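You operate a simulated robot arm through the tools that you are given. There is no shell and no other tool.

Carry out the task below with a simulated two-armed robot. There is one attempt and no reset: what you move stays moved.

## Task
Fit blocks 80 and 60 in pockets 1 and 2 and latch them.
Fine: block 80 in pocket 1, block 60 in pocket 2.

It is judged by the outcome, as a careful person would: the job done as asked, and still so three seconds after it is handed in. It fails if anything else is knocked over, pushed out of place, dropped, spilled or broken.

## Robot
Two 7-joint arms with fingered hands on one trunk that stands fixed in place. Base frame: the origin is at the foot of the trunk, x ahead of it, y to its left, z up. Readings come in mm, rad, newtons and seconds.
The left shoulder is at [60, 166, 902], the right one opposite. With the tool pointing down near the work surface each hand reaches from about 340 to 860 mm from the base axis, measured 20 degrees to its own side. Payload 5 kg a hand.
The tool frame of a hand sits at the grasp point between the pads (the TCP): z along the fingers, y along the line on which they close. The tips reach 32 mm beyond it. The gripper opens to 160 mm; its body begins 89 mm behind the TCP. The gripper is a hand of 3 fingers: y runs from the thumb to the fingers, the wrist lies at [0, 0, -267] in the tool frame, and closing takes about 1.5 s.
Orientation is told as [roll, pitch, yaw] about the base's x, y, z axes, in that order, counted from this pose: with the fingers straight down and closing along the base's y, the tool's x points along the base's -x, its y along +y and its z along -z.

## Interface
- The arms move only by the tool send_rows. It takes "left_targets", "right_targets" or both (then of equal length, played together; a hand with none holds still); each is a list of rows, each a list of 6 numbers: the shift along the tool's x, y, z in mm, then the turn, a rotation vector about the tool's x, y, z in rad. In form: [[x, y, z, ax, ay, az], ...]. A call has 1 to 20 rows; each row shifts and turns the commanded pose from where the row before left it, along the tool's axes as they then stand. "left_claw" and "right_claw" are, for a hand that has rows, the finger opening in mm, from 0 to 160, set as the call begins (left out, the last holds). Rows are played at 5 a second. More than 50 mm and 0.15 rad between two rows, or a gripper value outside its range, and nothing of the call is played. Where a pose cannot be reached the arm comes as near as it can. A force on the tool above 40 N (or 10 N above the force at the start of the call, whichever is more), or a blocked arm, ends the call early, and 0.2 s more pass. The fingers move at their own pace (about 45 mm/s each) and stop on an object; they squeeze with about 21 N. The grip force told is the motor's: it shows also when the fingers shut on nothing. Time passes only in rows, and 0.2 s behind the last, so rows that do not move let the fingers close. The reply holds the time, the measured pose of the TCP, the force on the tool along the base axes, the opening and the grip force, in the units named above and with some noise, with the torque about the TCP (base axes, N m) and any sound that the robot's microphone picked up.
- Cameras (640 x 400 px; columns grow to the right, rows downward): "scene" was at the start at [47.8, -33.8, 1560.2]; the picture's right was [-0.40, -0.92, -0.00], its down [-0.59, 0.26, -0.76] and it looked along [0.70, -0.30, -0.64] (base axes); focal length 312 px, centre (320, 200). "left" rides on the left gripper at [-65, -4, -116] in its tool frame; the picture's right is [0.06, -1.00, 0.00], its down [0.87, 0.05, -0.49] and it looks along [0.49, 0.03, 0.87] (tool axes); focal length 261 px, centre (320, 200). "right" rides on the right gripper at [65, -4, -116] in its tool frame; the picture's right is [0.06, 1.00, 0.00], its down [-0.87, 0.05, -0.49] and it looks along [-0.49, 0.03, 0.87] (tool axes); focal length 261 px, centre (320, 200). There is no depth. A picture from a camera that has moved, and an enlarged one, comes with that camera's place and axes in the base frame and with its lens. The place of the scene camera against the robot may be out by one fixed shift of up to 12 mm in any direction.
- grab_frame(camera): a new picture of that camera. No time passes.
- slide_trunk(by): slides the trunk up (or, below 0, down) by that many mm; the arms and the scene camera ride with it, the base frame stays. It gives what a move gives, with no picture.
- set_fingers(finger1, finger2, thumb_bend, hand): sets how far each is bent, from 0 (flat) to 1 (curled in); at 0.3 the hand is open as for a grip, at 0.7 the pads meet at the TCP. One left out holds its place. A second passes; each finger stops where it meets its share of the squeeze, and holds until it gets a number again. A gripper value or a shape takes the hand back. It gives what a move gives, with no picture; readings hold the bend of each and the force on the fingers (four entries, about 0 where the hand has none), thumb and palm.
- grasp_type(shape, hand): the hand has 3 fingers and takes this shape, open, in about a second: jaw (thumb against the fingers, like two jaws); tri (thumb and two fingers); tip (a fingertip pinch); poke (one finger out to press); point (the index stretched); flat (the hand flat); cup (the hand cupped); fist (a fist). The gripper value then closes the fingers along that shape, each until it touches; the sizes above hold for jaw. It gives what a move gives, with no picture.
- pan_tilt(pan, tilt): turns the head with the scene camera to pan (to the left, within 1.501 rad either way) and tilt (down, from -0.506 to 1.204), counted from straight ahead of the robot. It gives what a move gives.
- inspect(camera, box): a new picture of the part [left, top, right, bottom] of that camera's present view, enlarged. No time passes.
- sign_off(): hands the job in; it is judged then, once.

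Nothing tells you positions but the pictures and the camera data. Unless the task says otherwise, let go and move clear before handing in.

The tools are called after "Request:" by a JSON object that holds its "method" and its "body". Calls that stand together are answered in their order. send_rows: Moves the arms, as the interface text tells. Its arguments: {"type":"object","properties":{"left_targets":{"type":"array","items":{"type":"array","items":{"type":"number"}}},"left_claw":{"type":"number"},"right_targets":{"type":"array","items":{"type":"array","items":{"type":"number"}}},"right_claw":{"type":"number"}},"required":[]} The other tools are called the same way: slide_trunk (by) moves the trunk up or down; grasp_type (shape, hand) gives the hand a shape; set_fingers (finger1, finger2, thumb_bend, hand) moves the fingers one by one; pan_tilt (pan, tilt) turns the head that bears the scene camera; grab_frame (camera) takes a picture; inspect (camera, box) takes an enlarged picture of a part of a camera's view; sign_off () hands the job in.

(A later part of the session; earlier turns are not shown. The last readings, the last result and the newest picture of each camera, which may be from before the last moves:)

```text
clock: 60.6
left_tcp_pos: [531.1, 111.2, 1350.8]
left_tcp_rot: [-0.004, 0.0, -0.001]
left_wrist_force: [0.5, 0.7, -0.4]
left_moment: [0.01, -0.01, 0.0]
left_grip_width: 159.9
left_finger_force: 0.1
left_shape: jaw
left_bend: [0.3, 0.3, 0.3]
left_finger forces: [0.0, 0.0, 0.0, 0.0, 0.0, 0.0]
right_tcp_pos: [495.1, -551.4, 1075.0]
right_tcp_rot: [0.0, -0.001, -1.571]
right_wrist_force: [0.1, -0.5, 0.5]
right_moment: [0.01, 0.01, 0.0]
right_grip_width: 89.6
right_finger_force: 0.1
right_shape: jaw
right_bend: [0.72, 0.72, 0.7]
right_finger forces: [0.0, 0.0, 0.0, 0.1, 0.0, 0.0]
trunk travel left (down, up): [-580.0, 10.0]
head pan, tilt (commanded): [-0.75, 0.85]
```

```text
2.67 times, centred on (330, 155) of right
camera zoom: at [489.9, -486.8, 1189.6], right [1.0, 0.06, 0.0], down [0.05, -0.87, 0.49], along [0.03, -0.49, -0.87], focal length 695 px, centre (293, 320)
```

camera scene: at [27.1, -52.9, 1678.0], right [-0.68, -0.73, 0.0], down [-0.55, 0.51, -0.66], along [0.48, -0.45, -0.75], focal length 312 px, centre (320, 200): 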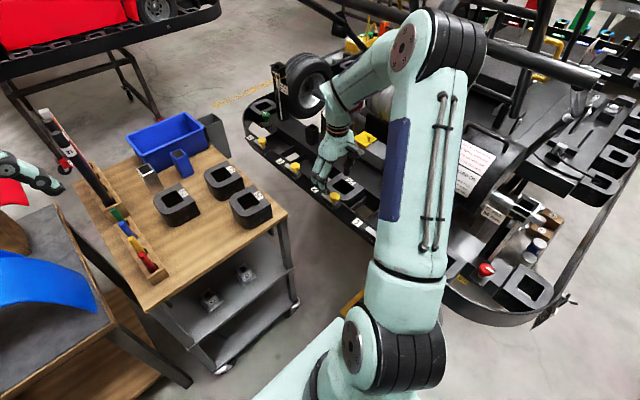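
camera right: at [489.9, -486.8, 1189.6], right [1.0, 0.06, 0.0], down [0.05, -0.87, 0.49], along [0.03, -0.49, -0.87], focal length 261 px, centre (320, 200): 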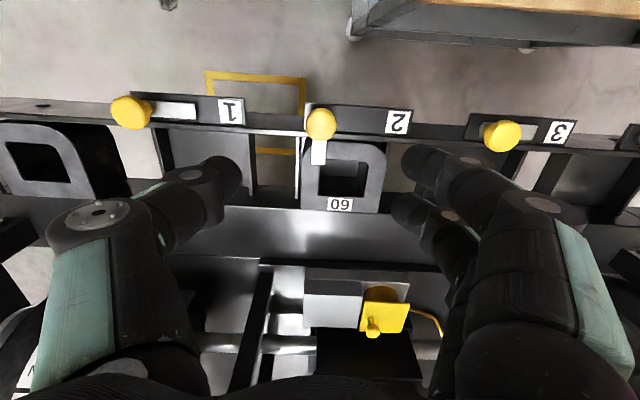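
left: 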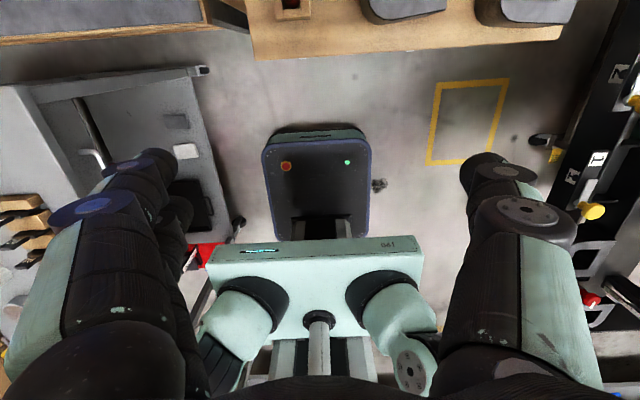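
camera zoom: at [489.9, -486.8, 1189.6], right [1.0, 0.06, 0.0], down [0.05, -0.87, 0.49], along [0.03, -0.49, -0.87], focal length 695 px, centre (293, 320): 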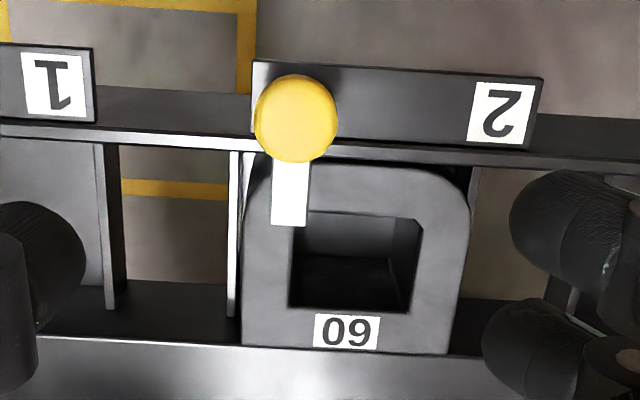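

Latch 2 is closed over block 60. Now for block 80: first raise the trunk the last 10 mm for reach, then move over toward block 80 with opening 134.

Request:
{"method": "slide_trunk", "body": {"by": 10}}

Request:
{"method": "send_rows", "body": {"right_targets": [[37.9, 28.5, 0, 0, 0, 0], [37.9, 28.5, 0, 0, 0, 0], [37.9, 28.5, 0, 0, 0, 0], [37.9, 28.5, 0, 0, 0, 0], [37.9, 28.5, 0, 0, 0, 0], [37.9, 28.5, 0, 0, 0, 0], [37.9, 28.5, 0, 0, 0, 0], [37.9, 28.5, 0, 0, 0, 0], [37.9, 28.5, 0, 0, 0, 0], [37.9, 28.5, 0, 0, 0, 0], [0, 0, 40, 0, 0, 0], [0, 0, 40, 0, 0, 0], [0, 0, 0, 0, 0, 0]], "right_claw": 134}}

Request:
{"method": "grab_frame", "body": {"camera": "right"}}

Request:
{"method": "grab_frame", "body": {"camera": "scene"}}

```text
clock: 61.2
left_tcp_pos: [533.7, 109.3, 1360.4]
left_tcp_rot: [0.0, -0.001, 0.0]
left_wrist_force: [-0.2, -0.6, 0.7]
left_moment: [0.0, 0.03, -0.02]
left_grip_width: 160.0
left_finger_force: 0.0
left_shape: jaw
left_bend: [0.3, 0.3, 0.3]
left_finger forces: [0.0, 0.0, 0.1, 0.0, 0.1, 0.0]
right_tcp_pos: [495.0, -551.7, 1084.0]
right_tcp_rot: [0.002, 0.0, -1.569]
right_wrist_force: [1.0, -0.9, -0.3]
right_moment: [0.02, 0.01, -0.02]
right_grip_width: 89.2
right_finger_force: 0.0
right_shape: jaw
right_bend: [0.72, 0.72, 0.7]
right_finger forces: [0.0, 0.0, 0.1, 0.0, 0.0, 0.0]
trunk travel left (down, up): [-590.0, 0.0]
head pan, tilt (commanded): [-0.75, 0.85]
```

```text
clock: 64.0
left_tcp_pos: [531.7, 111.9, 1360.3]
left_tcp_rot: [0.0, 0.0, 0.0]
left_wrist_force: [0.0, -0.8, 0.3]
left_moment: [0.02, -0.05, -0.01]
left_grip_width: 159.8
left_finger_force: 0.2
left_shape: jaw
left_bend: [0.3, 0.3, 0.3]
left_finger forces: [0.0, 0.1, 0.0, 0.0, 0.0, 0.0]
right_tcp_pos: [779.4, -171.4, 1007.4]
right_tcp_rot: [0.001, 0.001, -1.573]
right_wrist_force: [0.8, -0.5, -0.9]
right_moment: [-0.04, -0.02, -0.03]
right_grip_width: 133.9
right_finger_force: 0.0
right_shape: jaw
right_bend: [0.55, 0.55, 0.51]
right_finger forces: [0.0, 0.1, 0.0, 0.0, 0.1, 0.0]
trunk travel left (down, up): [-590.0, 0.0]
head pan, tilt (commanded): [-0.75, 0.85]
```

```text
taken
camera right: at [775.1, -106.1, 1121.4], right [1.0, 0.06, 0.0], down [0.05, -0.87, 0.49], along [0.03, -0.49, -0.87], focal length 261 px, centre (320, 200)
```

right: 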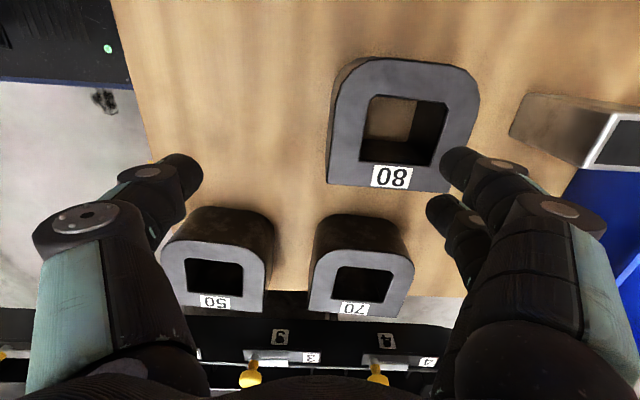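

```text
taken
camera scene: at [26.3, -53.4, 1688.0], right [-0.68, -0.73, 0.0], down [-0.55, 0.51, -0.66], along [0.48, -0.45, -0.75], focal length 312 px, centre (320, 200)
```

scene: 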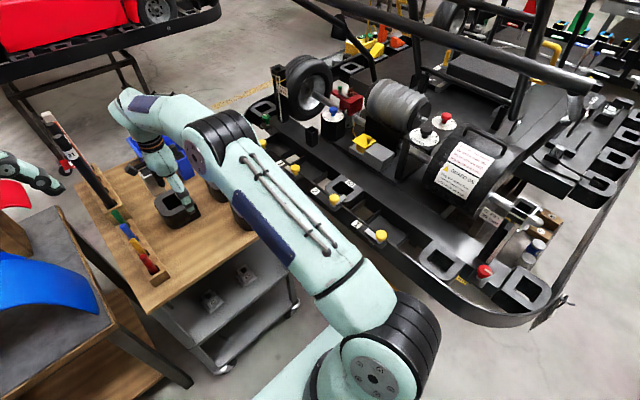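

Reach is fine so far. Lowering a little and moving out over block 80 (centre ≈(845.5,-159.5)).

Request:
{"method": "send_rows", "body": {"right_targets": [[0, 0, 40, 0, 0, 0.02], [1.5, 33, 0, 0, 0, 0], [1.5, 33, 0, 0, 0, 0], [0, 0, 0, 0, 0, 0]]}}

Request:
{"method": "grab_frame", "body": {"camera": "right"}}

Request:
{"method": "inspect", "body": {"camera": "scene", "box": [100, 110, 260, 230]}}

```text
clock: 65.0
left_tcp_pos: [532.1, 110.7, 1360.2]
left_tcp_rot: [-0.002, 0.0, 0.001]
left_wrist_force: [-0.2, 0.5, 0.0]
left_moment: [0.01, 0.0, -0.02]
left_grip_width: 159.8
left_finger_force: 0.1
left_shape: jaw
left_bend: [0.3, 0.3, 0.3]
left_finger forces: [0.1, 0.0, 0.1, 0.1, 0.1, 0.1]
right_tcp_pos: [813.5, -171.7, 964.9]
right_tcp_rot: [0.001, 0.0, -1.591]
right_wrist_force: [-0.5, -0.4, -0.2]
right_moment: [0.02, -0.01, -0.03]
right_grip_width: 133.6
right_finger_force: 0.2
right_shape: jaw
right_bend: [0.55, 0.55, 0.51]
right_finger forces: [0.1, 0.0, 0.0, 0.1, 0.1, 0.0]
right hand out of reach, approached as far as the arm can: row 3
trunk travel left (down, up): [-590.0, 0.0]
head pan, tilt (commanded): [-0.75, 0.85]
```

```text
taken
camera right: at [810.6, -106.7, 1079.7], right [1.0, 0.04, 0.0], down [0.04, -0.87, 0.49], along [0.02, -0.49, -0.87], focal length 261 px, centre (320, 200)
```

right: 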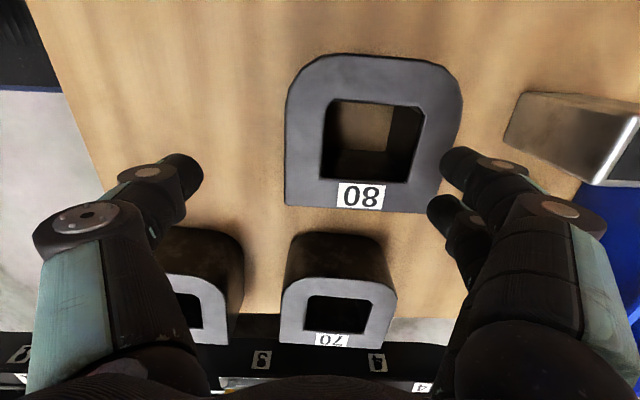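

```text
3.33 times, centred on (180, 170) of scene
camera zoom: at [27.0, -52.9, 1687.9], right [-0.68, -0.73, 0.0], down [-0.55, 0.51, -0.66], along [0.48, -0.45, -0.75], focal length 1040 px, centre (787, 300)
```

zoom: 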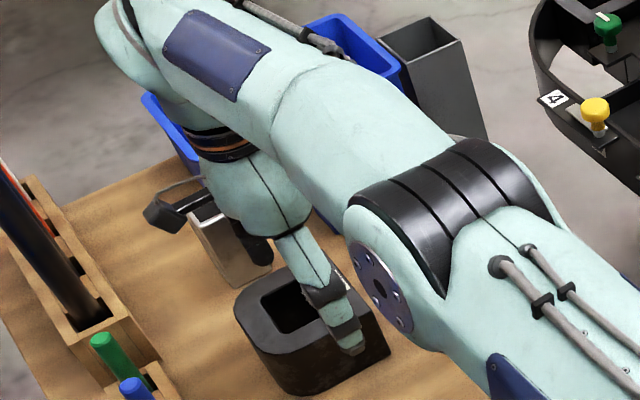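

Straight down is ~30 mm short of reach at block 80, so I'll grip it across y with the hand pitched outward, bring it nearer, then regrip. Backing off, raising and turning the hand to yaw≈0 first.

Request:
{"method": "send_rows", "body": {"right_targets": [[0, -20, -30, 0, 0, 0], [0, -20, -35, 0, 0, 0], [0, 0, 0, 0, 0, -0.1425], [0, 0, 0, 0, 0, -0.1425], [0, 0, 0, 0, 0, -0.1425], [0, 0, 0, 0, 0, -0.1425], [0, 0, 0, 0, 0, -0.1425], [0, 0, 0, 0, 0, -0.1425], [0, 0, 0, 0, 0, -0.1425], [0, 0, 0, 0, 0, -0.1425], [0, 0, 0, 0, 0, -0.1425], [0, 0, 0, 0, 0, -0.1425], [0, 0, 0, 0, 0, -0.1425], [0, 0, 0, 0, -0.125, 0], [0, 0, 0, 0, -0.125, 0], [0, 0, 0, 0, 0, 0]]}}

Request:
{"method": "grab_frame", "body": {"camera": "right"}}

Request:
{"method": "grab_frame", "body": {"camera": "scene"}}

```text
clock: 68.4
left_tcp_pos: [533.6, 112.2, 1360.6]
left_tcp_rot: [0.0, -0.001, 0.0]
left_wrist_force: [0.2, 0.2, 0.0]
left_moment: [0.01, 0.03, -0.01]
left_grip_width: 160.1
left_finger_force: 0.0
left_shape: jaw
left_bend: [0.3, 0.3, 0.3]
left_finger forces: [0.0, 0.0, 0.0, 0.0, 0.0, 0.0]
right_tcp_pos: [772.4, -173.8, 1031.2]
right_tcp_rot: [0.0, -0.251, -0.025]
right_wrist_force: [0.0, 0.0, 0.0]
right_moment: [-0.04, -0.03, 0.02]
right_grip_width: 134.0
right_finger_force: 0.2
right_shape: jaw
right_bend: [0.55, 0.55, 0.51]
right_finger forces: [0.0, 0.0, 0.1, 0.0, 0.0, 0.0]
trunk travel left (down, up): [-590.0, 0.0]
head pan, tilt (commanded): [-0.75, 0.85]
```

```text
taken
camera right: at [681.1, -174.8, 1125.2], right [-0.04, 1.0, -0.02], down [0.72, 0.04, 0.69], along [0.69, 0.01, -0.72], focal length 261 px, centre (320, 200)
```

right: 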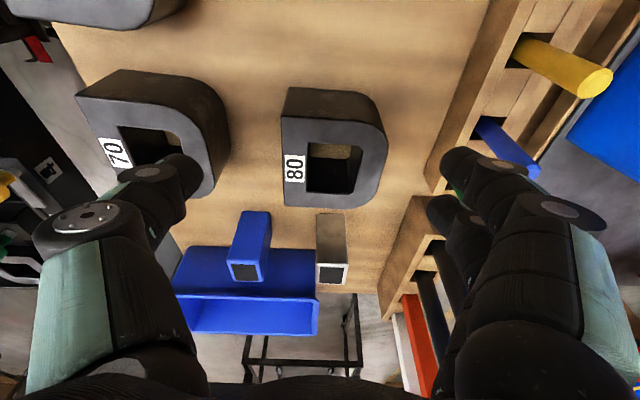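

```text
taken
camera scene: at [27.3, -53.1, 1687.9], right [-0.68, -0.73, 0.0], down [-0.55, 0.51, -0.66], along [0.48, -0.45, -0.75], focal length 312 px, centre (320, 200)
```

scene: 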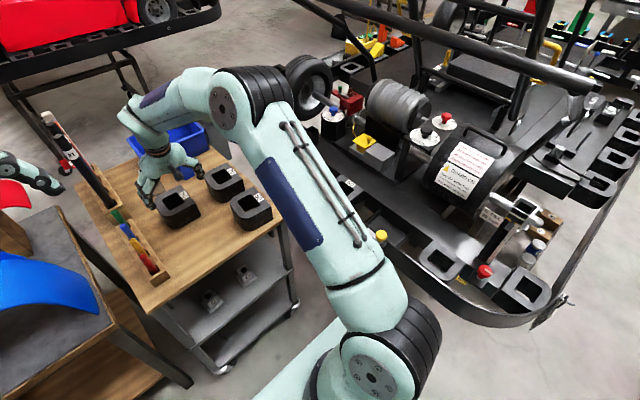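

Request:
{"method": "send_rows", "body": {"right_targets": [[-15.3, 5.3, 31, 0, 0, 0], [-15.3, 5.3, 31, 0, 0, 0], [-15.3, 5.3, 31, 0, 0, 0], [0, 0, 0, 0, 0, 0]]}}

Request:
{"method": "grab_frame", "body": {"camera": "right"}}

Request:
{"method": "inspect", "body": {"camera": "scene", "box": [100, 110, 260, 230]}}

```text
clock: 69.4
left_tcp_pos: [531.2, 110.8, 1360.3]
left_tcp_rot: [0.001, 0.0, 0.001]
left_wrist_force: [-0.3, -0.7, -0.3]
left_moment: [0.02, -0.01, 0.01]
left_grip_width: 159.8
left_finger_force: 0.1
left_shape: jaw
left_bend: [0.3, 0.3, 0.3]
left_finger forces: [0.1, 0.0, 0.1, 0.1, 0.1, 0.1]
right_tcp_pos: [842.7, -161.6, 951.9]
right_tcp_rot: [-0.001, -0.25, -0.025]
right_wrist_force: [0.2, -0.3, 0.1]
right_moment: [-0.01, -0.05, -0.01]
right_grip_width: 134.0
right_finger_force: 0.1
right_shape: jaw
right_bend: [0.55, 0.55, 0.51]
right_finger forces: [0.1, 0.0, 0.0, 0.0, 0.1, 0.0]
trunk travel left (down, up): [-590.0, 0.0]
head pan, tilt (commanded): [-0.75, 0.85]
```

```text
taken
camera right: at [750.4, -162.8, 1047.3], right [-0.04, 1.0, -0.02], down [0.72, 0.04, 0.69], along [0.69, 0.01, -0.72], focal length 261 px, centre (320, 200)
```

right: 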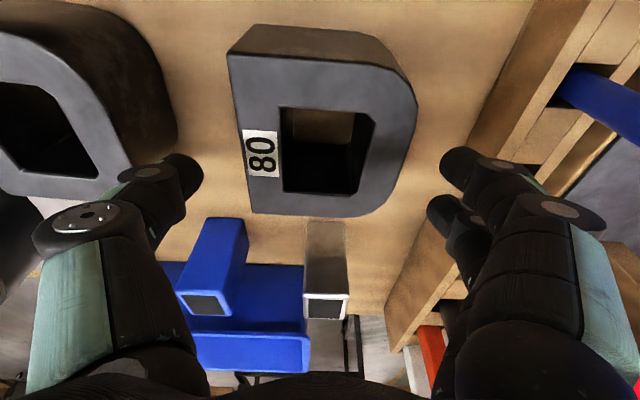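

```text
3.33 times, centred on (180, 170) of scene
camera zoom: at [25.9, -53.3, 1688.0], right [-0.68, -0.73, 0.0], down [-0.55, 0.51, -0.66], along [0.48, -0.45, -0.75], focal length 1040 px, centre (787, 300)
```

zoom: 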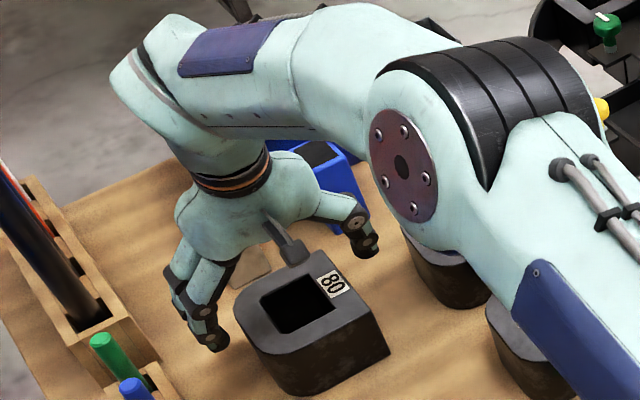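

Request:
{"method": "send_rows", "body": {"right_targets": [[5.1, 0.5, 20, 0, 0, 0], [5.1, 0.5, 20, 0, 0, 0], [5.1, 0.5, 20, 0, 0, 0], [0, 0, 0, 0, 0, 0]]}}

Request:
{"method": "grab_frame", "body": {"camera": "right"}}

Request:
{"method": "inspect", "body": {"camera": "scene", "box": [100, 110, 260, 230]}}

```text
clock: 70.4
left_tcp_pos: [533.6, 110.7, 1359.9]
left_tcp_rot: [0.0, 0.001, 0.0]
left_wrist_force: [-0.3, 1.0, 0.2]
left_moment: [0.03, -0.02, 0.01]
left_grip_width: 160.1
left_finger_force: 0.1
left_shape: jaw
left_bend: [0.3, 0.3, 0.3]
left_finger forces: [0.0, 0.0, 0.0, 0.0, 0.1, 0.0]
right_tcp_pos: [840.1, -157.8, 890.9]
right_tcp_rot: [-0.002, -0.252, -0.024]
right_wrist_force: [0.6, -0.3, 0.4]
right_moment: [0.0, 0.01, -0.02]
right_grip_width: 134.2
right_finger_force: 0.1
right_shape: jaw
right_bend: [0.55, 0.55, 0.51]
right_finger forces: [0.1, 0.0, 0.0, 0.0, 0.0, 0.0]
trunk travel left (down, up): [-590.0, 0.0]
head pan, tilt (commanded): [-0.75, 0.85]
```

```text
taken
camera right: at [749.4, -159.7, 985.7], right [-0.04, 1.0, -0.02], down [0.72, 0.04, 0.69], along [0.69, 0.01, -0.72], focal length 261 px, centre (320, 200)
```

right: 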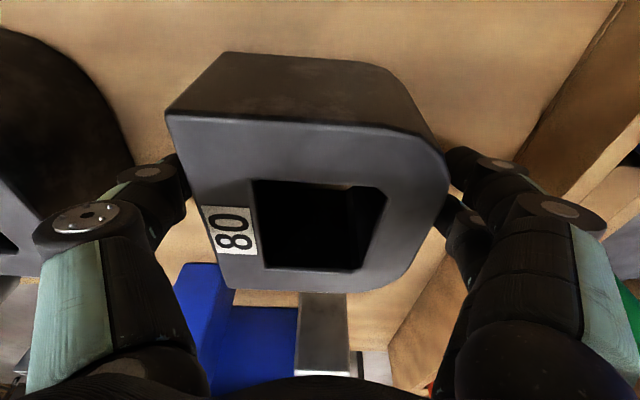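

```text
3.33 times, centred on (180, 170) of scene
camera zoom: at [26.9, -53.0, 1688.0], right [-0.68, -0.73, 0.0], down [-0.55, 0.51, -0.66], along [0.48, -0.45, -0.75], focal length 1040 px, centre (787, 300)
```

zoom: 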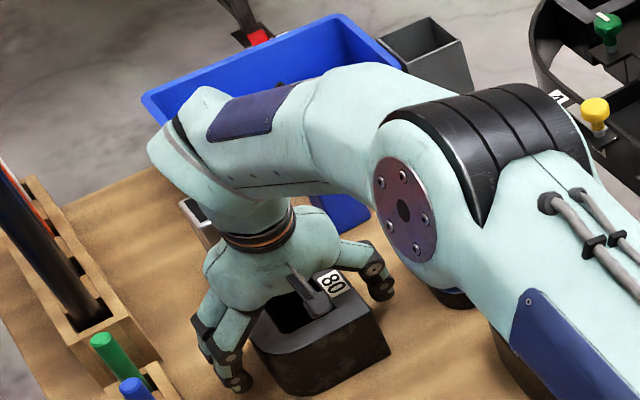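

Good straddle of block 80. Closing the grip.

Request:
{"method": "send_rows", "body": {"right_targets": [[0, 0, 0, 0, 0, 0], [0, 0, 0, 0, 0, 0], [0, 0, 0, 0, 0, 0], [0, 0, 0, 0, 0, 0], [0, 0, 0, 0, 0, 0]], "right_claw": 80}}

Request:
{"method": "send_rows", "body": {"right_targets": [[1.5, 0, -5.8, 0, 0, 0], [1.5, 0, -5.8, 0, 0, 0], [0, 0, 0, 0, 0, 0]]}}

Request:
{"method": "grab_frame", "body": {"camera": "right"}}

```text
clock: 71.6
left_tcp_pos: [533.0, 111.6, 1359.9]
left_tcp_rot: [-0.001, 0.0, -0.001]
left_wrist_force: [-0.4, -0.3, 0.4]
left_moment: [-0.03, 0.0, -0.02]
left_grip_width: 160.0
left_finger_force: 0.1
left_shape: jaw
left_bend: [0.3, 0.3, 0.3]
left_finger forces: [0.1, 0.1, 0.0, 0.0, 0.0, 0.1]
right_tcp_pos: [841.9, -157.8, 890.1]
right_tcp_rot: [0.001, -0.249, -0.025]
right_wrist_force: [0.5, -1.2, 0.2]
right_moment: [0.03, 0.01, -0.04]
right_grip_width: 99.5
right_finger_force: 20.9
right_shape: jaw
right_bend: [0.7, 0.7, 0.69]
right_finger forces: [9.4, 9.2, 0.1, 0.0, 20.0, 0.0]
trunk travel left (down, up): [-590.0, 0.0]
head pan, tilt (commanded): [-0.75, 0.85]
```

```text
clock: 72.4
left_tcp_pos: [533.5, 111.4, 1360.0]
left_tcp_rot: [-0.001, 0.001, 0.001]
left_wrist_force: [0.3, 0.1, -0.6]
left_moment: [0.0, 0.03, -0.02]
left_grip_width: 159.9
left_finger_force: 0.1
left_shape: jaw
left_bend: [0.3, 0.3, 0.3]
left_finger forces: [0.0, 0.1, 0.1, 0.0, 0.1, 0.0]
right_tcp_pos: [836.5, -155.7, 900.4]
right_tcp_rot: [0.0, -0.249, -0.025]
right_wrist_force: [0.2, -0.6, -4.2]
right_moment: [0.03, -0.01, 0.01]
right_grip_width: 99.1
right_finger_force: 21.1
right_shape: jaw
right_bend: [0.7, 0.7, 0.69]
right_finger forces: [9.9, 9.9, 0.0, 0.0, 19.8, 0.0]
trunk travel left (down, up): [-590.0, 0.0]
head pan, tilt (commanded): [-0.75, 0.85]
```

```text
taken
camera right: at [744.1, -158.7, 995.3], right [-0.04, 1.0, -0.02], down [0.72, 0.04, 0.69], along [0.69, 0.01, -0.72], focal length 261 px, centre (320, 200)
```

right: 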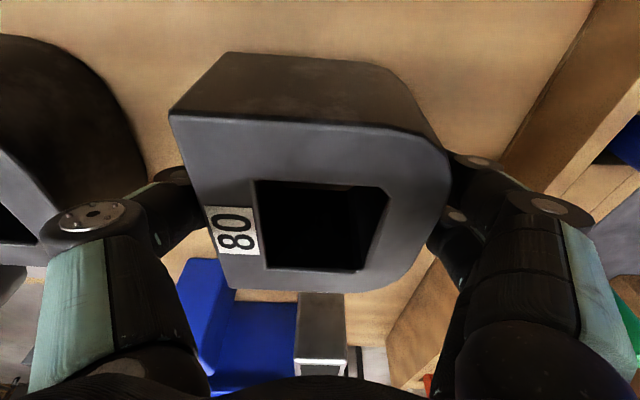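

Holding block 80 (~0.5 kg). Drawing it ~95 mm nearer, straightening its yaw, and setting it down.

Request:
{"method": "send_rows", "body": {"right_targets": [[30.7, 0, -7.8, 0, 0, 0], [30.7, 0, -7.8, 0, 0, 0], [30.7, 0, -7.8, -0.006, 0, -0.024], [0, 0, 0, 0, 0, 0], [1.2, 0, 4.8, 0, 0, 0], [0.6, 0, 2.4, 0, 0, 0], [0, 0, 0, 0, 0, 0]]}}

Request:
{"method": "grab_frame", "body": {"camera": "right"}}

```text
clock: 74.0
left_tcp_pos: [532.8, 110.4, 1360.4]
left_tcp_rot: [0.001, 0.0, -0.001]
left_wrist_force: [-0.5, 0.8, -0.3]
left_moment: [-0.01, -0.01, 0.04]
left_grip_width: 159.9
left_finger_force: 0.1
left_shape: jaw
left_bend: [0.3, 0.3, 0.3]
left_finger forces: [0.0, 0.0, 0.1, 0.1, 0.0, 0.0]
right_tcp_pos: [741.6, -153.5, 892.2]
right_tcp_rot: [0.0, -0.249, 0.001]
right_wrist_force: [0.8, -0.1, -4.0]
right_moment: [0.03, 0.07, 0.0]
right_grip_width: 99.5
right_finger_force: 21.1
right_shape: jaw
right_bend: [0.7, 0.7, 0.69]
right_finger forces: [10.0, 9.8, 0.1, 0.0, 20.0, 0.0]
trunk travel left (down, up): [-590.0, 0.0]
head pan, tilt (commanded): [-0.75, 0.85]
```

```text
taken
camera right: at [649.9, -157.2, 987.6], right [-0.06, 1.0, -0.02], down [0.72, 0.06, 0.69], along [0.69, 0.03, -0.72], focal length 261 px, centre (320, 200)
```

right: 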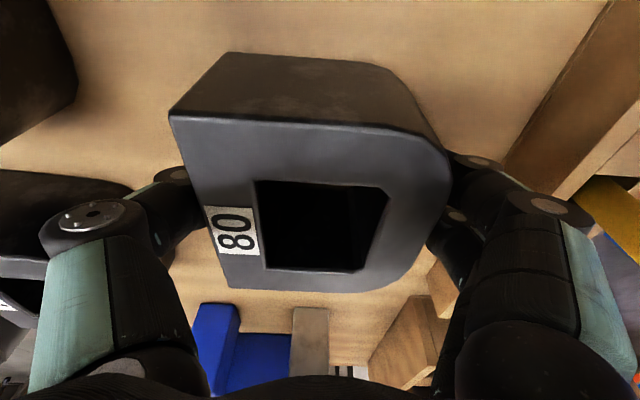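

Request:
{"method": "send_rows", "body": {"right_targets": [[0.25, 0, 1, 0, 0, 0], [0.25, 0, 1, 0, 0, 0], [0, 0, 0, 0, 0, 0]]}}

```text
clock: 74.8
left_tcp_pos: [532.3, 111.2, 1360.7]
left_tcp_rot: [0.0, 0.0, -0.001]
left_wrist_force: [0.6, 0.1, 0.3]
left_moment: [0.03, -0.06, 0.01]
left_grip_width: 159.9
left_finger_force: 0.0
left_shape: jaw
left_bend: [0.3, 0.3, 0.3]
left_finger forces: [0.1, 0.1, 0.0, 0.1, 0.0, 0.0]
right_tcp_pos: [742.0, -152.1, 890.2]
right_tcp_rot: [-0.001, -0.249, -0.001]
right_wrist_force: [0.9, 0.3, -2.2]
right_moment: [0.07, -0.02, -0.04]
right_grip_width: 99.6
right_finger_force: 21.4
right_shape: jaw
right_bend: [0.7, 0.7, 0.69]
right_finger forces: [10.1, 10.0, 0.0, 0.1, 19.8, 0.0]
trunk travel left (down, up): [-590.0, 0.0]
head pan, tilt (commanded): [-0.75, 0.85]
```

Request:
{"method": "send_rows", "body": {"right_targets": [[0, 0, 0, 0, 0, 0], [0, 0, 0, 0, 0, 0], [0, 0, 0, 0, 0, 0], [-10.6, 0, -41.7, 0, 0, 0], [-10.6, 0, -41.7, 0, 0, 0], [-10.6, 0, -41.7, 0, 0, 0], [0, 0, 0, 0, 0.125, 0], [0, 0, 0, 0, 0.125, 0]], "right_claw": 134}}

Request:
{"method": "send_rows", "body": {"right_targets": [[0, 0, 0, 0, 0, 0.1428], [0, 0, 0, 0, 0, 0.1428], [0, 0, 0, 0, 0, 0.1428], [0, 0, 0, 0, 0, 0.1428], [0, 0, 0, 0, 0, 0.1428], [0, 0, 0, 0, 0, 0.1428], [0, 0, 0, 0, 0, 0.1428], [0, 0, 0, 0, 0, 0.1428], [0, 0, 0, 0, 0, 0.1428], [0, 0, 0, 0, 0, 0.1428], [0, 0, 0, 0, 0, 0.1428], [0, 0, 0, 0, 0, 0]]}}

Request:
{"method": "grab_frame", "body": {"camera": "right"}}

Request:
{"method": "grab_frame", "body": {"camera": "scene"}}

```text
clock: 76.6
left_tcp_pos: [531.8, 111.0, 1361.1]
left_tcp_rot: [-0.002, 0.0, 0.0]
left_wrist_force: [-0.4, -0.3, 1.5]
left_moment: [-0.02, -0.01, 0.02]
left_grip_width: 159.9
left_finger_force: 0.1
left_shape: jaw
left_bend: [0.3, 0.3, 0.3]
left_finger forces: [0.0, 0.0, 0.1, 0.1, 0.1, 0.0]
right_tcp_pos: [739.3, -153.7, 1019.3]
right_tcp_rot: [-0.001, 0.0, -0.001]
right_wrist_force: [-0.5, 0.2, -0.6]
right_moment: [0.04, -0.01, 0.04]
right_grip_width: 133.9
right_finger_force: 0.1
right_shape: jaw
right_bend: [0.55, 0.55, 0.52]
right_finger forces: [0.0, 0.0, 0.0, 0.1, 0.0, 0.1]
trunk travel left (down, up): [-590.0, 0.0]
head pan, tilt (commanded): [-0.75, 0.85]
```

```text
clock: 79.2
left_tcp_pos: [532.8, 111.0, 1359.9]
left_tcp_rot: [0.001, 0.0, 0.0]
left_wrist_force: [0.9, 0.2, -0.8]
left_moment: [-0.03, 0.01, -0.03]
left_grip_width: 160.0
left_finger_force: 0.1
left_shape: jaw
left_bend: [0.3, 0.3, 0.3]
left_finger forces: [0.0, 0.0, 0.1, 0.0, 0.0, 0.0]
right_tcp_pos: [741.0, -154.1, 1018.3]
right_tcp_rot: [0.001, 0.0, -1.573]
right_wrist_force: [0.8, 0.0, -1.0]
right_moment: [-0.01, -0.03, -0.02]
right_grip_width: 134.0
right_finger_force: 0.0
right_shape: jaw
right_bend: [0.55, 0.55, 0.52]
right_finger forces: [0.0, 0.0, 0.0, 0.1, 0.0, 0.0]
trunk travel left (down, up): [-590.0, 0.0]
head pan, tilt (commanded): [-0.75, 0.85]
```

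```text
taken
camera right: at [737.0, -88.9, 1134.0], right [1.0, 0.06, 0.0], down [0.05, -0.87, 0.49], along [0.03, -0.49, -0.87], focal length 261 px, centre (320, 200)
```

right: 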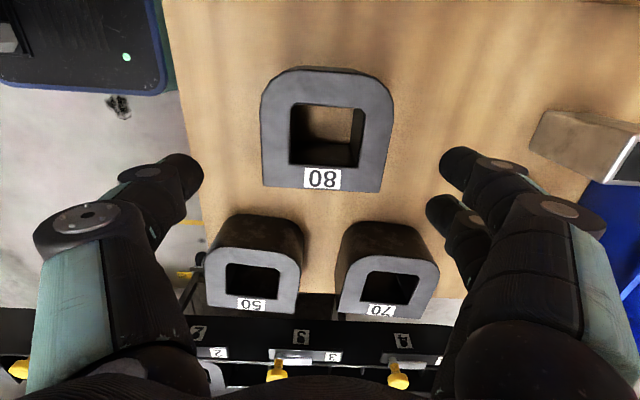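

```text
taken
camera scene: at [27.1, -53.1, 1688.0], right [-0.68, -0.73, 0.0], down [-0.55, 0.51, -0.66], along [0.48, -0.45, -0.75], focal length 312 px, centre (320, 200)
```

scene: 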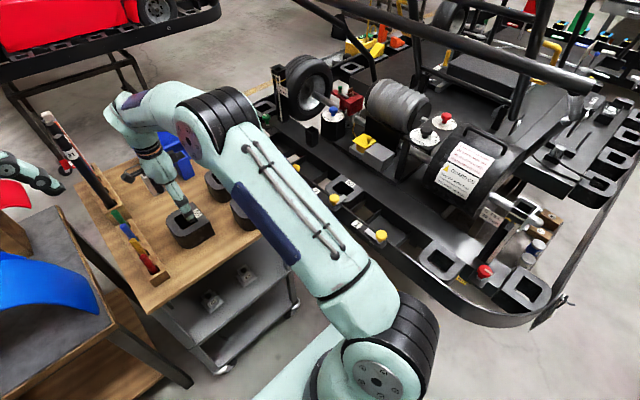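

Block 80 now centred near (746,-154). Aligning and lowering for the x-grip.

Request:
{"method": "send_rows", "body": {"right_targets": [[-8, 4.5, 0, 0, 0, 0], [0, 0, 30, 0, 0, 0], [0, 0, 30, 0, 0, 0], [0, 0, 0, 0, 0, 0]]}}

Request:
{"method": "grab_frame", "body": {"camera": "right"}}

```text
clock: 80.2
left_tcp_pos: [532.0, 110.9, 1360.1]
left_tcp_rot: [-0.001, 0.001, 0.001]
left_wrist_force: [0.5, -0.1, -0.2]
left_moment: [-0.01, -0.02, -0.03]
left_grip_width: 160.1
left_finger_force: 0.0
left_shape: jaw
left_bend: [0.3, 0.3, 0.3]
left_finger forces: [0.0, 0.0, 0.0, 0.0, 0.0, 0.0]
right_tcp_pos: [747.4, -160.7, 957.9]
right_tcp_rot: [0.002, -0.001, -1.572]
right_wrist_force: [-0.5, 0.3, 0.2]
right_moment: [0.02, 0.0, -0.01]
right_grip_width: 133.8
right_finger_force: 0.0
right_shape: jaw
right_bend: [0.55, 0.55, 0.51]
right_finger forces: [0.0, 0.0, 0.0, 0.0, 0.1, 0.0]
trunk travel left (down, up): [-590.0, 0.0]
head pan, tilt (commanded): [-0.75, 0.85]
```

```text
taken
camera right: at [742.4, -96.1, 1073.7], right [1.0, 0.06, 0.0], down [0.05, -0.87, 0.49], along [0.03, -0.49, -0.87], focal length 261 px, centre (320, 200)
```

right: 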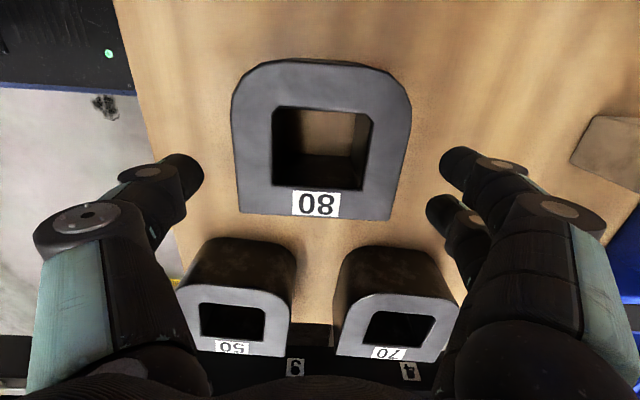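

Request:
{"method": "send_rows", "body": {"right_targets": [[0, 0, 15, 0, 0, 0], [0, 0, 15, 0, 0, 0], [0, 0, 12, 0, 0, 0], [0, 0, 0, 0, 0, 0]]}}

Request:
{"method": "send_rows", "body": {"right_targets": [[0, 0, 0, 0, 0, 0], [0, 0, 0, 0, 0, 0], [0, 0, 0, 0, 0, 0], [0, 0, 0, 0, 0, 0], [0, 0, 0, 0, 0, 0]], "right_claw": 80}}

Request:
{"method": "grab_frame", "body": {"camera": "right"}}

```text
clock: 81.2
left_tcp_pos: [532.9, 111.3, 1360.7]
left_tcp_rot: [-0.001, 0.0, 0.0]
left_wrist_force: [0.1, 0.2, -0.4]
left_moment: [0.01, -0.01, 0.04]
left_grip_width: 159.6
left_finger_force: 0.1
left_shape: jaw
left_bend: [0.3, 0.3, 0.3]
left_finger forces: [0.0, 0.0, 0.1, 0.0, 0.1, 0.0]
right_tcp_pos: [746.3, -161.7, 916.5]
right_tcp_rot: [-0.002, 0.0, -1.571]
right_wrist_force: [0.6, -0.3, 0.1]
right_moment: [0.01, -0.01, 0.01]
right_grip_width: 134.0
right_finger_force: 0.0
right_shape: jaw
right_bend: [0.55, 0.55, 0.51]
right_finger forces: [0.0, 0.1, 0.0, 0.0, 0.0, 0.0]
trunk travel left (down, up): [-590.0, 0.0]
head pan, tilt (commanded): [-0.75, 0.85]
```

```text
clock: 82.4
left_tcp_pos: [532.1, 110.1, 1359.5]
left_tcp_rot: [0.0, -0.001, -0.001]
left_wrist_force: [-0.1, 0.4, 0.3]
left_moment: [0.0, 0.0, -0.01]
left_grip_width: 159.6
left_finger_force: 0.0
left_shape: jaw
left_bend: [0.3, 0.3, 0.3]
left_finger forces: [0.0, 0.1, 0.0, 0.0, 0.0, 0.1]
right_tcp_pos: [744.6, -161.0, 916.3]
right_tcp_rot: [0.0, -0.003, -1.572]
right_wrist_force: [-1.5, 0.3, -0.4]
right_moment: [0.0, 0.01, 0.0]
right_grip_width: 110.3
right_finger_force: 21.3
right_shape: jaw
right_bend: [0.67, 0.67, 0.65]
right_finger forces: [9.1, 9.3, 0.0, 0.0, 18.9, 0.0]
trunk travel left (down, up): [-590.0, 0.0]
head pan, tilt (commanded): [-0.75, 0.85]
```

```text
taken
camera right: at [741.0, -96.6, 1031.3], right [1.0, 0.06, 0.0], down [0.05, -0.87, 0.49], along [0.03, -0.49, -0.87], focal length 261 px, centre (320, 200)
```

right: 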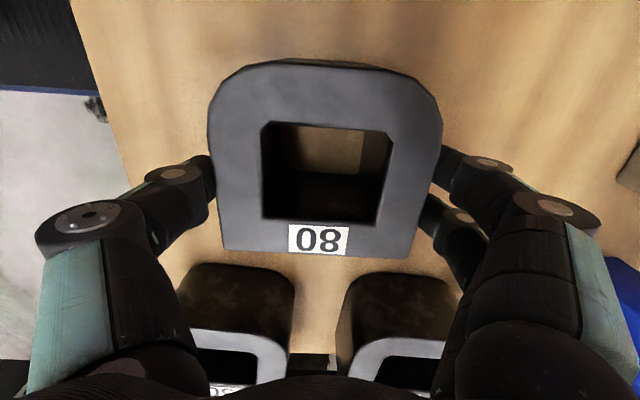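

Gripped at 110 mm. Lifting and carrying block 80 toward pocket 1, in two stages.

Request:
{"method": "send_rows", "body": {"right_targets": [[0, 0, -15, 0, 0, 0], [0, 0, -35, 0, 0, 0], [0, 0, -40, 0, 0, 0], [0, 0, -40, 0, 0, 0], [0, 0, -40, 0, 0, 0], [-36.8, -31.8, 0, 0, 0, 0], [-36.8, -31.8, 0, 0, 0, 0], [-36.8, -31.8, 0, 0, 0, 0], [-36.8, -31.8, 0, 0, 0, 0], [-36.8, -31.8, 0, 0, 0, 0], [-36.8, -31.8, 0, 0, 0, 0], [-36.8, -31.8, 0, 0, 0, 0], [0, 0, 0, 0, 0, 0]]}}

Request:
{"method": "grab_frame", "body": {"camera": "right"}}

Request:
{"method": "grab_frame", "body": {"camera": "scene"}}

```text
clock: 85.2
left_tcp_pos: [533.0, 111.7, 1359.2]
left_tcp_rot: [-0.003, 0.002, 0.0]
left_wrist_force: [0.1, 0.2, -1.0]
left_moment: [-0.05, 0.02, -0.02]
left_grip_width: 159.8
left_finger_force: 0.0
left_shape: jaw
left_bend: [0.3, 0.3, 0.3]
left_finger forces: [0.1, 0.1, 0.0, 0.0, 0.0, 0.1]
right_tcp_pos: [523.2, -420.2, 1085.5]
right_tcp_rot: [-0.002, 0.0, -1.57]
right_wrist_force: [-0.1, 0.4, -3.5]
right_moment: [-0.05, 0.04, 0.06]
right_grip_width: 110.1
right_finger_force: 20.7
right_shape: jaw
right_bend: [0.66, 0.67, 0.65]
right_finger forces: [9.8, 9.9, 0.0, 0.0, 19.3, 0.1]
trunk travel left (down, up): [-590.0, 0.0]
head pan, tilt (commanded): [-0.75, 0.85]
```

```text
taken
camera right: at [518.7, -354.6, 1200.5], right [1.0, 0.06, 0.0], down [0.06, -0.87, 0.49], along [0.03, -0.49, -0.87], focal length 261 px, centre (320, 200)
```

right: 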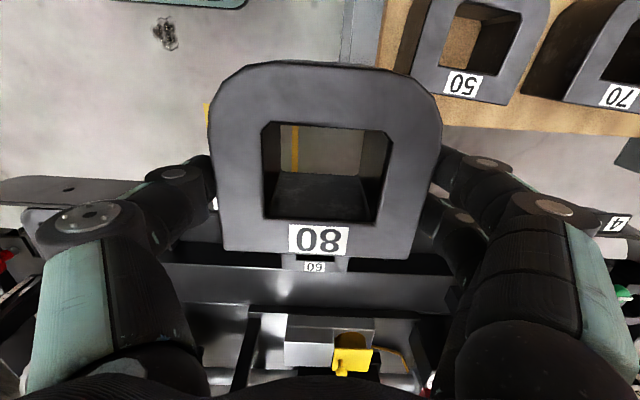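

```text
taken
camera scene: at [28.2, -52.7, 1687.9], right [-0.68, -0.73, 0.0], down [-0.55, 0.51, -0.66], along [0.48, -0.45, -0.75], focal length 312 px, centre (320, 200)
```

scene: 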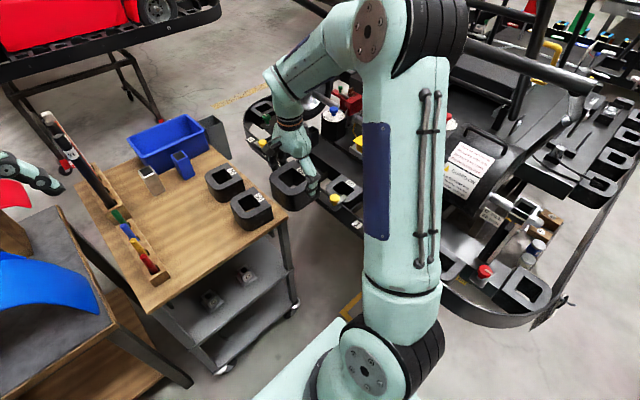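

Request:
{"method": "send_rows", "body": {"right_targets": [[-36.7, -31.8, 0, 0, 0, 0], [-36.7, -31.8, 0, 0, 0, 0], [-36.7, -31.8, 0, 0, 0, 0], [-36.7, -31.8, 0, 0, 0, 0], [-36.7, -31.8, 0, 0, 0, 0], [-37, -31.8, 0, 0, 0, 0], [0, 0, 0, 0, 0, 0]]}}

Request:
{"method": "grab_frame", "body": {"camera": "right"}}

Request:
{"method": "grab_frame", "body": {"camera": "scene"}}

```text
clock: 86.8
left_tcp_pos: [532.5, 111.4, 1359.3]
left_tcp_rot: [0.0, -0.002, 0.0]
left_wrist_force: [1.0, -1.0, 0.0]
left_moment: [-0.01, 0.04, 0.0]
left_grip_width: 159.9
left_finger_force: 0.0
left_shape: jaw
left_bend: [0.3, 0.3, 0.3]
left_finger forces: [0.1, 0.0, 0.0, 0.0, 0.1, 0.0]
right_tcp_pos: [330.0, -638.4, 1085.1]
right_tcp_rot: [-0.001, 0.0, -1.568]
right_wrist_force: [0.9, 0.8, -4.2]
right_moment: [-0.02, 0.05, -0.01]
right_grip_width: 110.2
right_finger_force: 21.3
right_shape: jaw
right_bend: [0.66, 0.67, 0.65]
right_finger forces: [9.7, 9.8, 0.1, 0.0, 19.2, 0.1]
trunk travel left (down, up): [-590.0, 0.0]
head pan, tilt (commanded): [-0.75, 0.85]
```

```text
taken
camera right: at [325.7, -574.5, 1201.0], right [1.0, 0.06, 0.0], down [0.06, -0.87, 0.49], along [0.03, -0.49, -0.87], focal length 261 px, centre (320, 200)
```

right: 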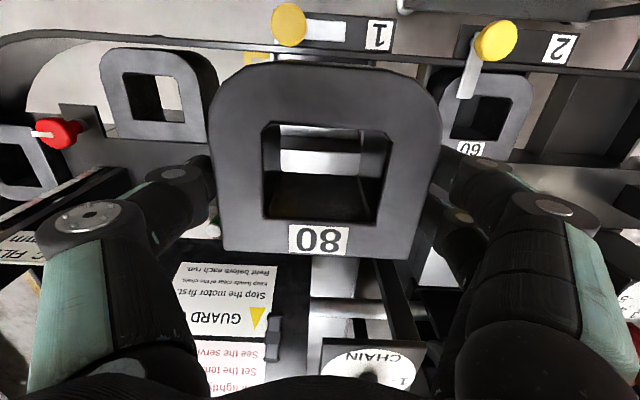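

```text
taken
camera scene: at [27.8, -52.9, 1687.9], right [-0.68, -0.73, 0.0], down [-0.55, 0.51, -0.66], along [0.48, -0.45, -0.75], focal length 312 px, centre (320, 200)
```

scene: 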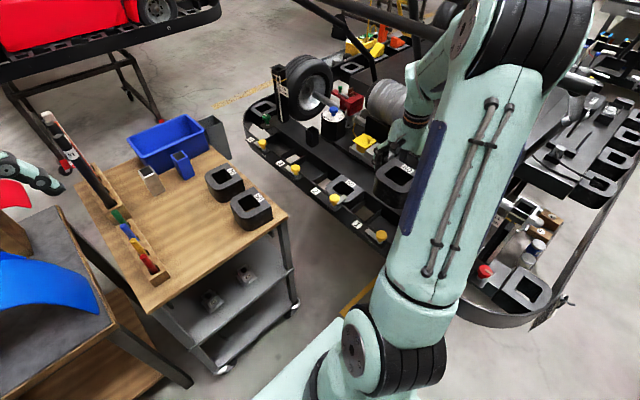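

Aligned roughly over pocket 1. Lowering to just above the rim to fine-measure the ribs.

Request:
{"method": "send_rows", "body": {"right_targets": [[-3, 1.5, 40, 0, 0, 0], [0, 0, 40, 0, 0, 0], [0, 0, 40, 0, 0, 0], [0, 0, 0, 0, 0, 0]]}}

Request:
{"method": "grab_frame", "body": {"camera": "right"}}

Request:
{"method": "inspect", "body": {"camera": "right", "box": [190, 10, 290, 90]}}

Request:
{"method": "inspect", "body": {"camera": "right", "box": [360, 10, 490, 110]}}

```text
clock: 87.8
left_tcp_pos: [532.1, 111.7, 1360.1]
left_tcp_rot: [-0.001, -0.001, 0.001]
left_wrist_force: [-0.5, 0.3, -1.4]
left_moment: [-0.01, -0.01, 0.02]
left_grip_width: 159.7
left_finger_force: 0.1
left_shape: jaw
left_bend: [0.3, 0.3, 0.3]
left_finger forces: [0.1, 0.0, 0.0, 0.1, 0.1, 0.0]
right_tcp_pos: [331.9, -645.8, 966.7]
right_tcp_rot: [0.003, -0.002, -1.572]
right_wrist_force: [-1.3, 0.3, -3.5]
right_moment: [-0.06, 0.0, 0.0]
right_grip_width: 110.0
right_finger_force: 21.0
right_shape: jaw
right_bend: [0.66, 0.67, 0.65]
right_finger forces: [9.6, 9.7, 0.0, 0.0, 19.2, 0.0]
trunk travel left (down, up): [-590.0, 0.0]
head pan, tilt (commanded): [-0.75, 0.85]
```

```text
taken
camera right: at [327.5, -580.1, 1082.4], right [1.0, 0.06, 0.0], down [0.05, -0.87, 0.49], along [0.03, -0.49, -0.87], focal length 261 px, centre (320, 200)
```

right: 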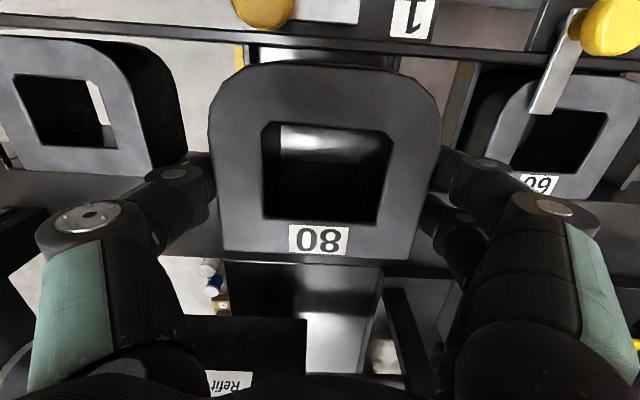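

```text
5.00 times, centred on (240, 50) of right
camera zoom: at [327.5, -580.1, 1082.4], right [1.0, 0.06, 0.0], down [0.05, -0.87, 0.49], along [0.03, -0.49, -0.87], focal length 1303 px, centre (720, 950)
```

zoom: 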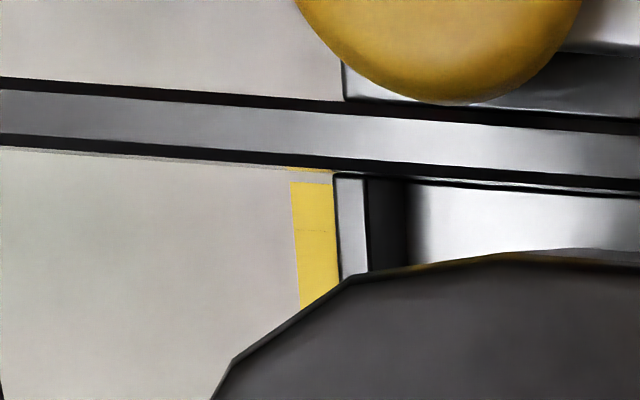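

```text
4.00 times, centred on (425, 60) of right
camera zoom: at [327.5, -580.1, 1082.4], right [1.0, 0.06, 0.0], down [0.05, -0.87, 0.49], along [0.03, -0.49, -0.87], focal length 1043 px, centre (-100, 760)
```

zoom: 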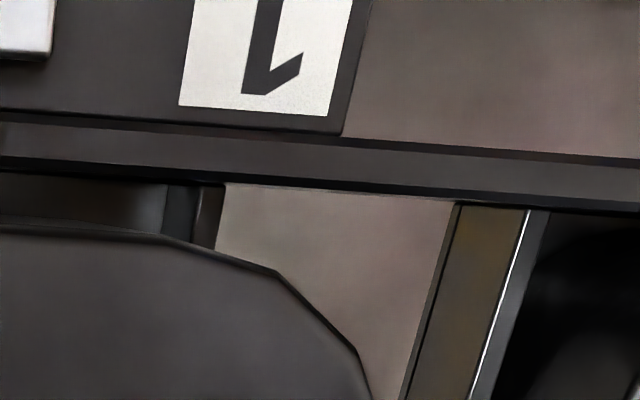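

Pocket 1 inner x-range is 269–391 (centre 330). Shifting slightly and lowering to above the ribs, then in.

Request:
{"method": "send_rows", "body": {"right_targets": [[3, -1.5, 0, 0, 0, 0], [0, 0, 15, 0, 0, 0], [0, 0, 15, 0, 0, 0], [0, 0, 15, 0, 0, 0], [0, 0, 0, 0, 0, 0]]}}

Request:
{"method": "grab_frame", "body": {"camera": "right"}}

Request:
{"method": "inspect", "body": {"camera": "right", "box": [190, 10, 450, 110]}}

Request:
{"method": "grab_frame", "body": {"camera": "scene"}}

```text
clock: 89.0
left_tcp_pos: [532.0, 110.0, 1362.2]
left_tcp_rot: [-0.001, 0.0, -0.001]
left_wrist_force: [0.1, -0.2, -0.4]
left_moment: [0.01, 0.01, 0.04]
left_grip_width: 159.9
left_finger_force: 0.1
left_shape: jaw
left_bend: [0.3, 0.3, 0.3]
left_finger forces: [0.0, 0.1, 0.1, 0.1, 0.0, 0.0]
right_tcp_pos: [331.3, -640.8, 922.1]
right_tcp_rot: [-0.001, 0.001, -1.569]
right_wrist_force: [0.4, 0.5, -4.7]
right_moment: [-0.04, -0.01, 0.0]
right_grip_width: 110.6
right_finger_force: 20.8
right_shape: jaw
right_bend: [0.66, 0.67, 0.65]
right_finger forces: [9.7, 9.7, 0.0, 0.0, 19.1, 0.0]
trunk travel left (down, up): [-590.0, 0.0]
head pan, tilt (commanded): [-0.75, 0.85]
```

```text
taken
camera right: at [327.5, -575.8, 1036.2], right [1.0, 0.06, 0.0], down [0.05, -0.87, 0.49], along [0.03, -0.49, -0.87], focal length 261 px, centre (320, 200)
```

right: 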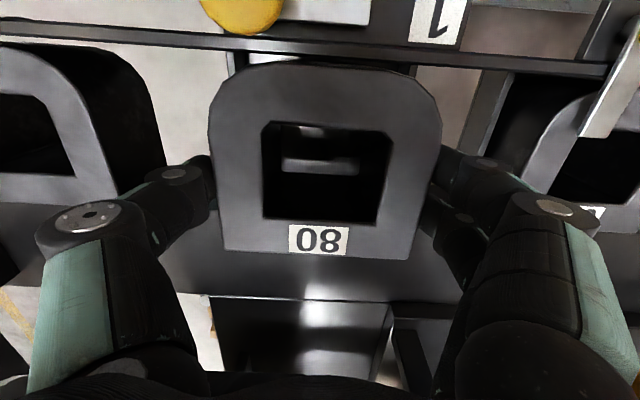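

```text
2.46 times, centred on (320, 60) of right
camera zoom: at [327.5, -575.8, 1036.2], right [1.0, 0.06, 0.0], down [0.05, -0.87, 0.49], along [0.03, -0.49, -0.87], focal length 642 px, centre (320, 545)
```

zoom: 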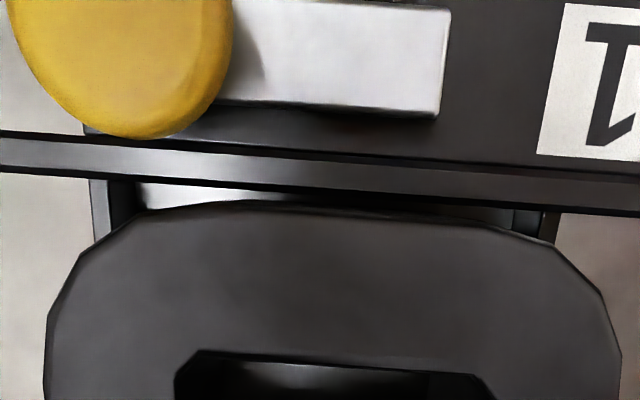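

```text
taken
camera scene: at [26.9, -53.2, 1688.0], right [-0.68, -0.73, 0.0], down [-0.55, 0.51, -0.66], along [0.48, -0.45, -0.75], focal length 312 px, centre (320, 200)
```

scene: 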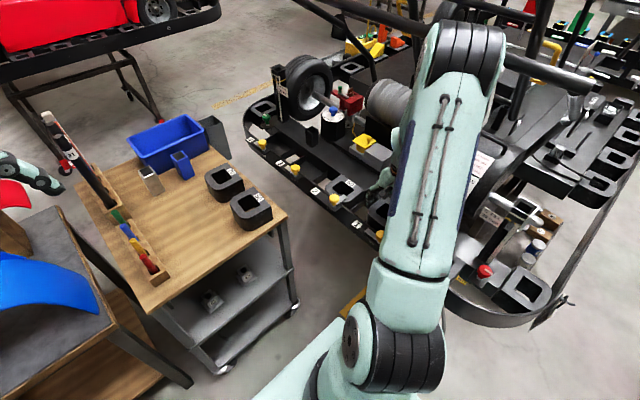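

Request:
{"method": "send_rows", "body": {"right_targets": [[-1.5, -1, 0, 0, 0, 0], [0, 0, 10, 0, 0, 0], [0, 0, 10, 0, 0, 0], [0, 0, 10, 0, 0, 0], [0, 0, 8, 0, 0, 0], [0, 0, 0, 0, 0, 0]]}}

Request:
{"method": "grab_frame", "body": {"camera": "right"}}

```text
clock: 90.4
left_tcp_pos: [532.2, 109.5, 1359.5]
left_tcp_rot: [-0.001, 0.001, 0.001]
left_wrist_force: [-0.5, 0.3, 0.4]
left_moment: [0.0, -0.02, -0.04]
left_grip_width: 159.9
left_finger_force: 0.0
left_shape: jaw
left_bend: [0.3, 0.3, 0.3]
left_finger forces: [0.0, 0.1, 0.0, 0.0, 0.0, 0.0]
right_tcp_pos: [329.5, -643.2, 883.3]
right_tcp_rot: [0.001, -0.001, -1.568]
right_wrist_force: [-0.4, 0.0, -4.5]
right_moment: [-0.02, -0.01, -0.01]
right_grip_width: 110.1
right_finger_force: 21.0
right_shape: jaw
right_bend: [0.66, 0.67, 0.65]
right_finger forces: [9.5, 9.7, 0.1, 0.0, 19.1, 0.0]
trunk travel left (down, up): [-590.0, 0.0]
head pan, tilt (commanded): [-0.75, 0.85]
```

```text
taken
camera right: at [325.2, -578.0, 998.6], right [1.0, 0.06, 0.0], down [0.05, -0.87, 0.49], along [0.03, -0.49, -0.87], focal length 261 px, centre (320, 200)
```

right: 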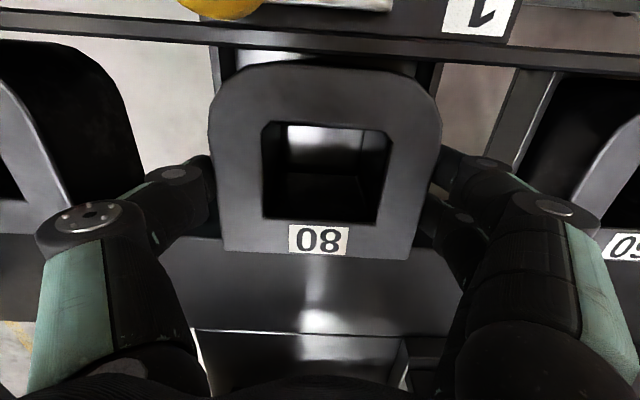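

Inside without contact; now the last few millimetres to the floor.

Request:
{"method": "send_rows", "body": {"right_targets": [[0, 0, 2.5, 0, 0, 0], [0, 0, 2, 0, 0, 0], [0, 0, 2, 0, 0, 0], [0, 0, 0, 0, 0, 0]]}}

```text
clock: 91.4
left_tcp_pos: [532.2, 110.9, 1360.3]
left_tcp_rot: [0.0, -0.001, 0.0]
left_wrist_force: [-0.8, -0.5, 0.8]
left_moment: [0.0, 0.01, -0.04]
left_grip_width: 159.9
left_finger_force: 0.1
left_shape: jaw
left_bend: [0.3, 0.3, 0.3]
left_finger forces: [0.0, 0.0, 0.0, 0.0, 0.0, 0.0]
right_tcp_pos: [329.1, -643.6, 876.9]
right_tcp_rot: [0.0, 0.0, -1.57]
right_wrist_force: [-1.0, -1.0, -4.8]
right_moment: [-0.02, 0.04, 0.0]
right_grip_width: 110.1
right_finger_force: 21.5
right_shape: jaw
right_bend: [0.66, 0.67, 0.65]
right_finger forces: [9.5, 9.8, 0.0, 0.0, 19.2, 0.0]
trunk travel left (down, up): [-590.0, 0.0]
head pan, tilt (commanded): [-0.75, 0.85]
```

Request:
{"method": "send_rows", "body": {"right_targets": [[0, 0, 1, 0, 0, 0], [0, 0, 1, 0, 0, 0], [0, 0, 0, 0, 0, 0]]}}

```text
clock: 92.2
left_tcp_pos: [531.8, 111.6, 1361.0]
left_tcp_rot: [-0.003, -0.001, 0.001]
left_wrist_force: [0.0, 0.0, 0.5]
left_moment: [0.0, 0.0, 0.02]
left_grip_width: 159.9
left_finger_force: 0.1
left_shape: jaw
left_bend: [0.3, 0.3, 0.3]
left_finger forces: [0.0, 0.0, 0.1, 0.0, 0.1, 0.1]
right_tcp_pos: [329.5, -643.2, 875.4]
right_tcp_rot: [0.001, -0.003, -1.57]
right_wrist_force: [-1.0, -2.4, 7.5]
right_moment: [0.0, 0.13, 0.01]
right_grip_width: 109.8
right_finger_force: 20.9
right_shape: jaw
right_bend: [0.67, 0.67, 0.65]
right_finger forces: [9.6, 9.5, 0.0, 0.0, 20.1, 0.0]
trunk travel left (down, up): [-590.0, 0.0]
head pan, tilt (commanded): [-0.75, 0.85]
```

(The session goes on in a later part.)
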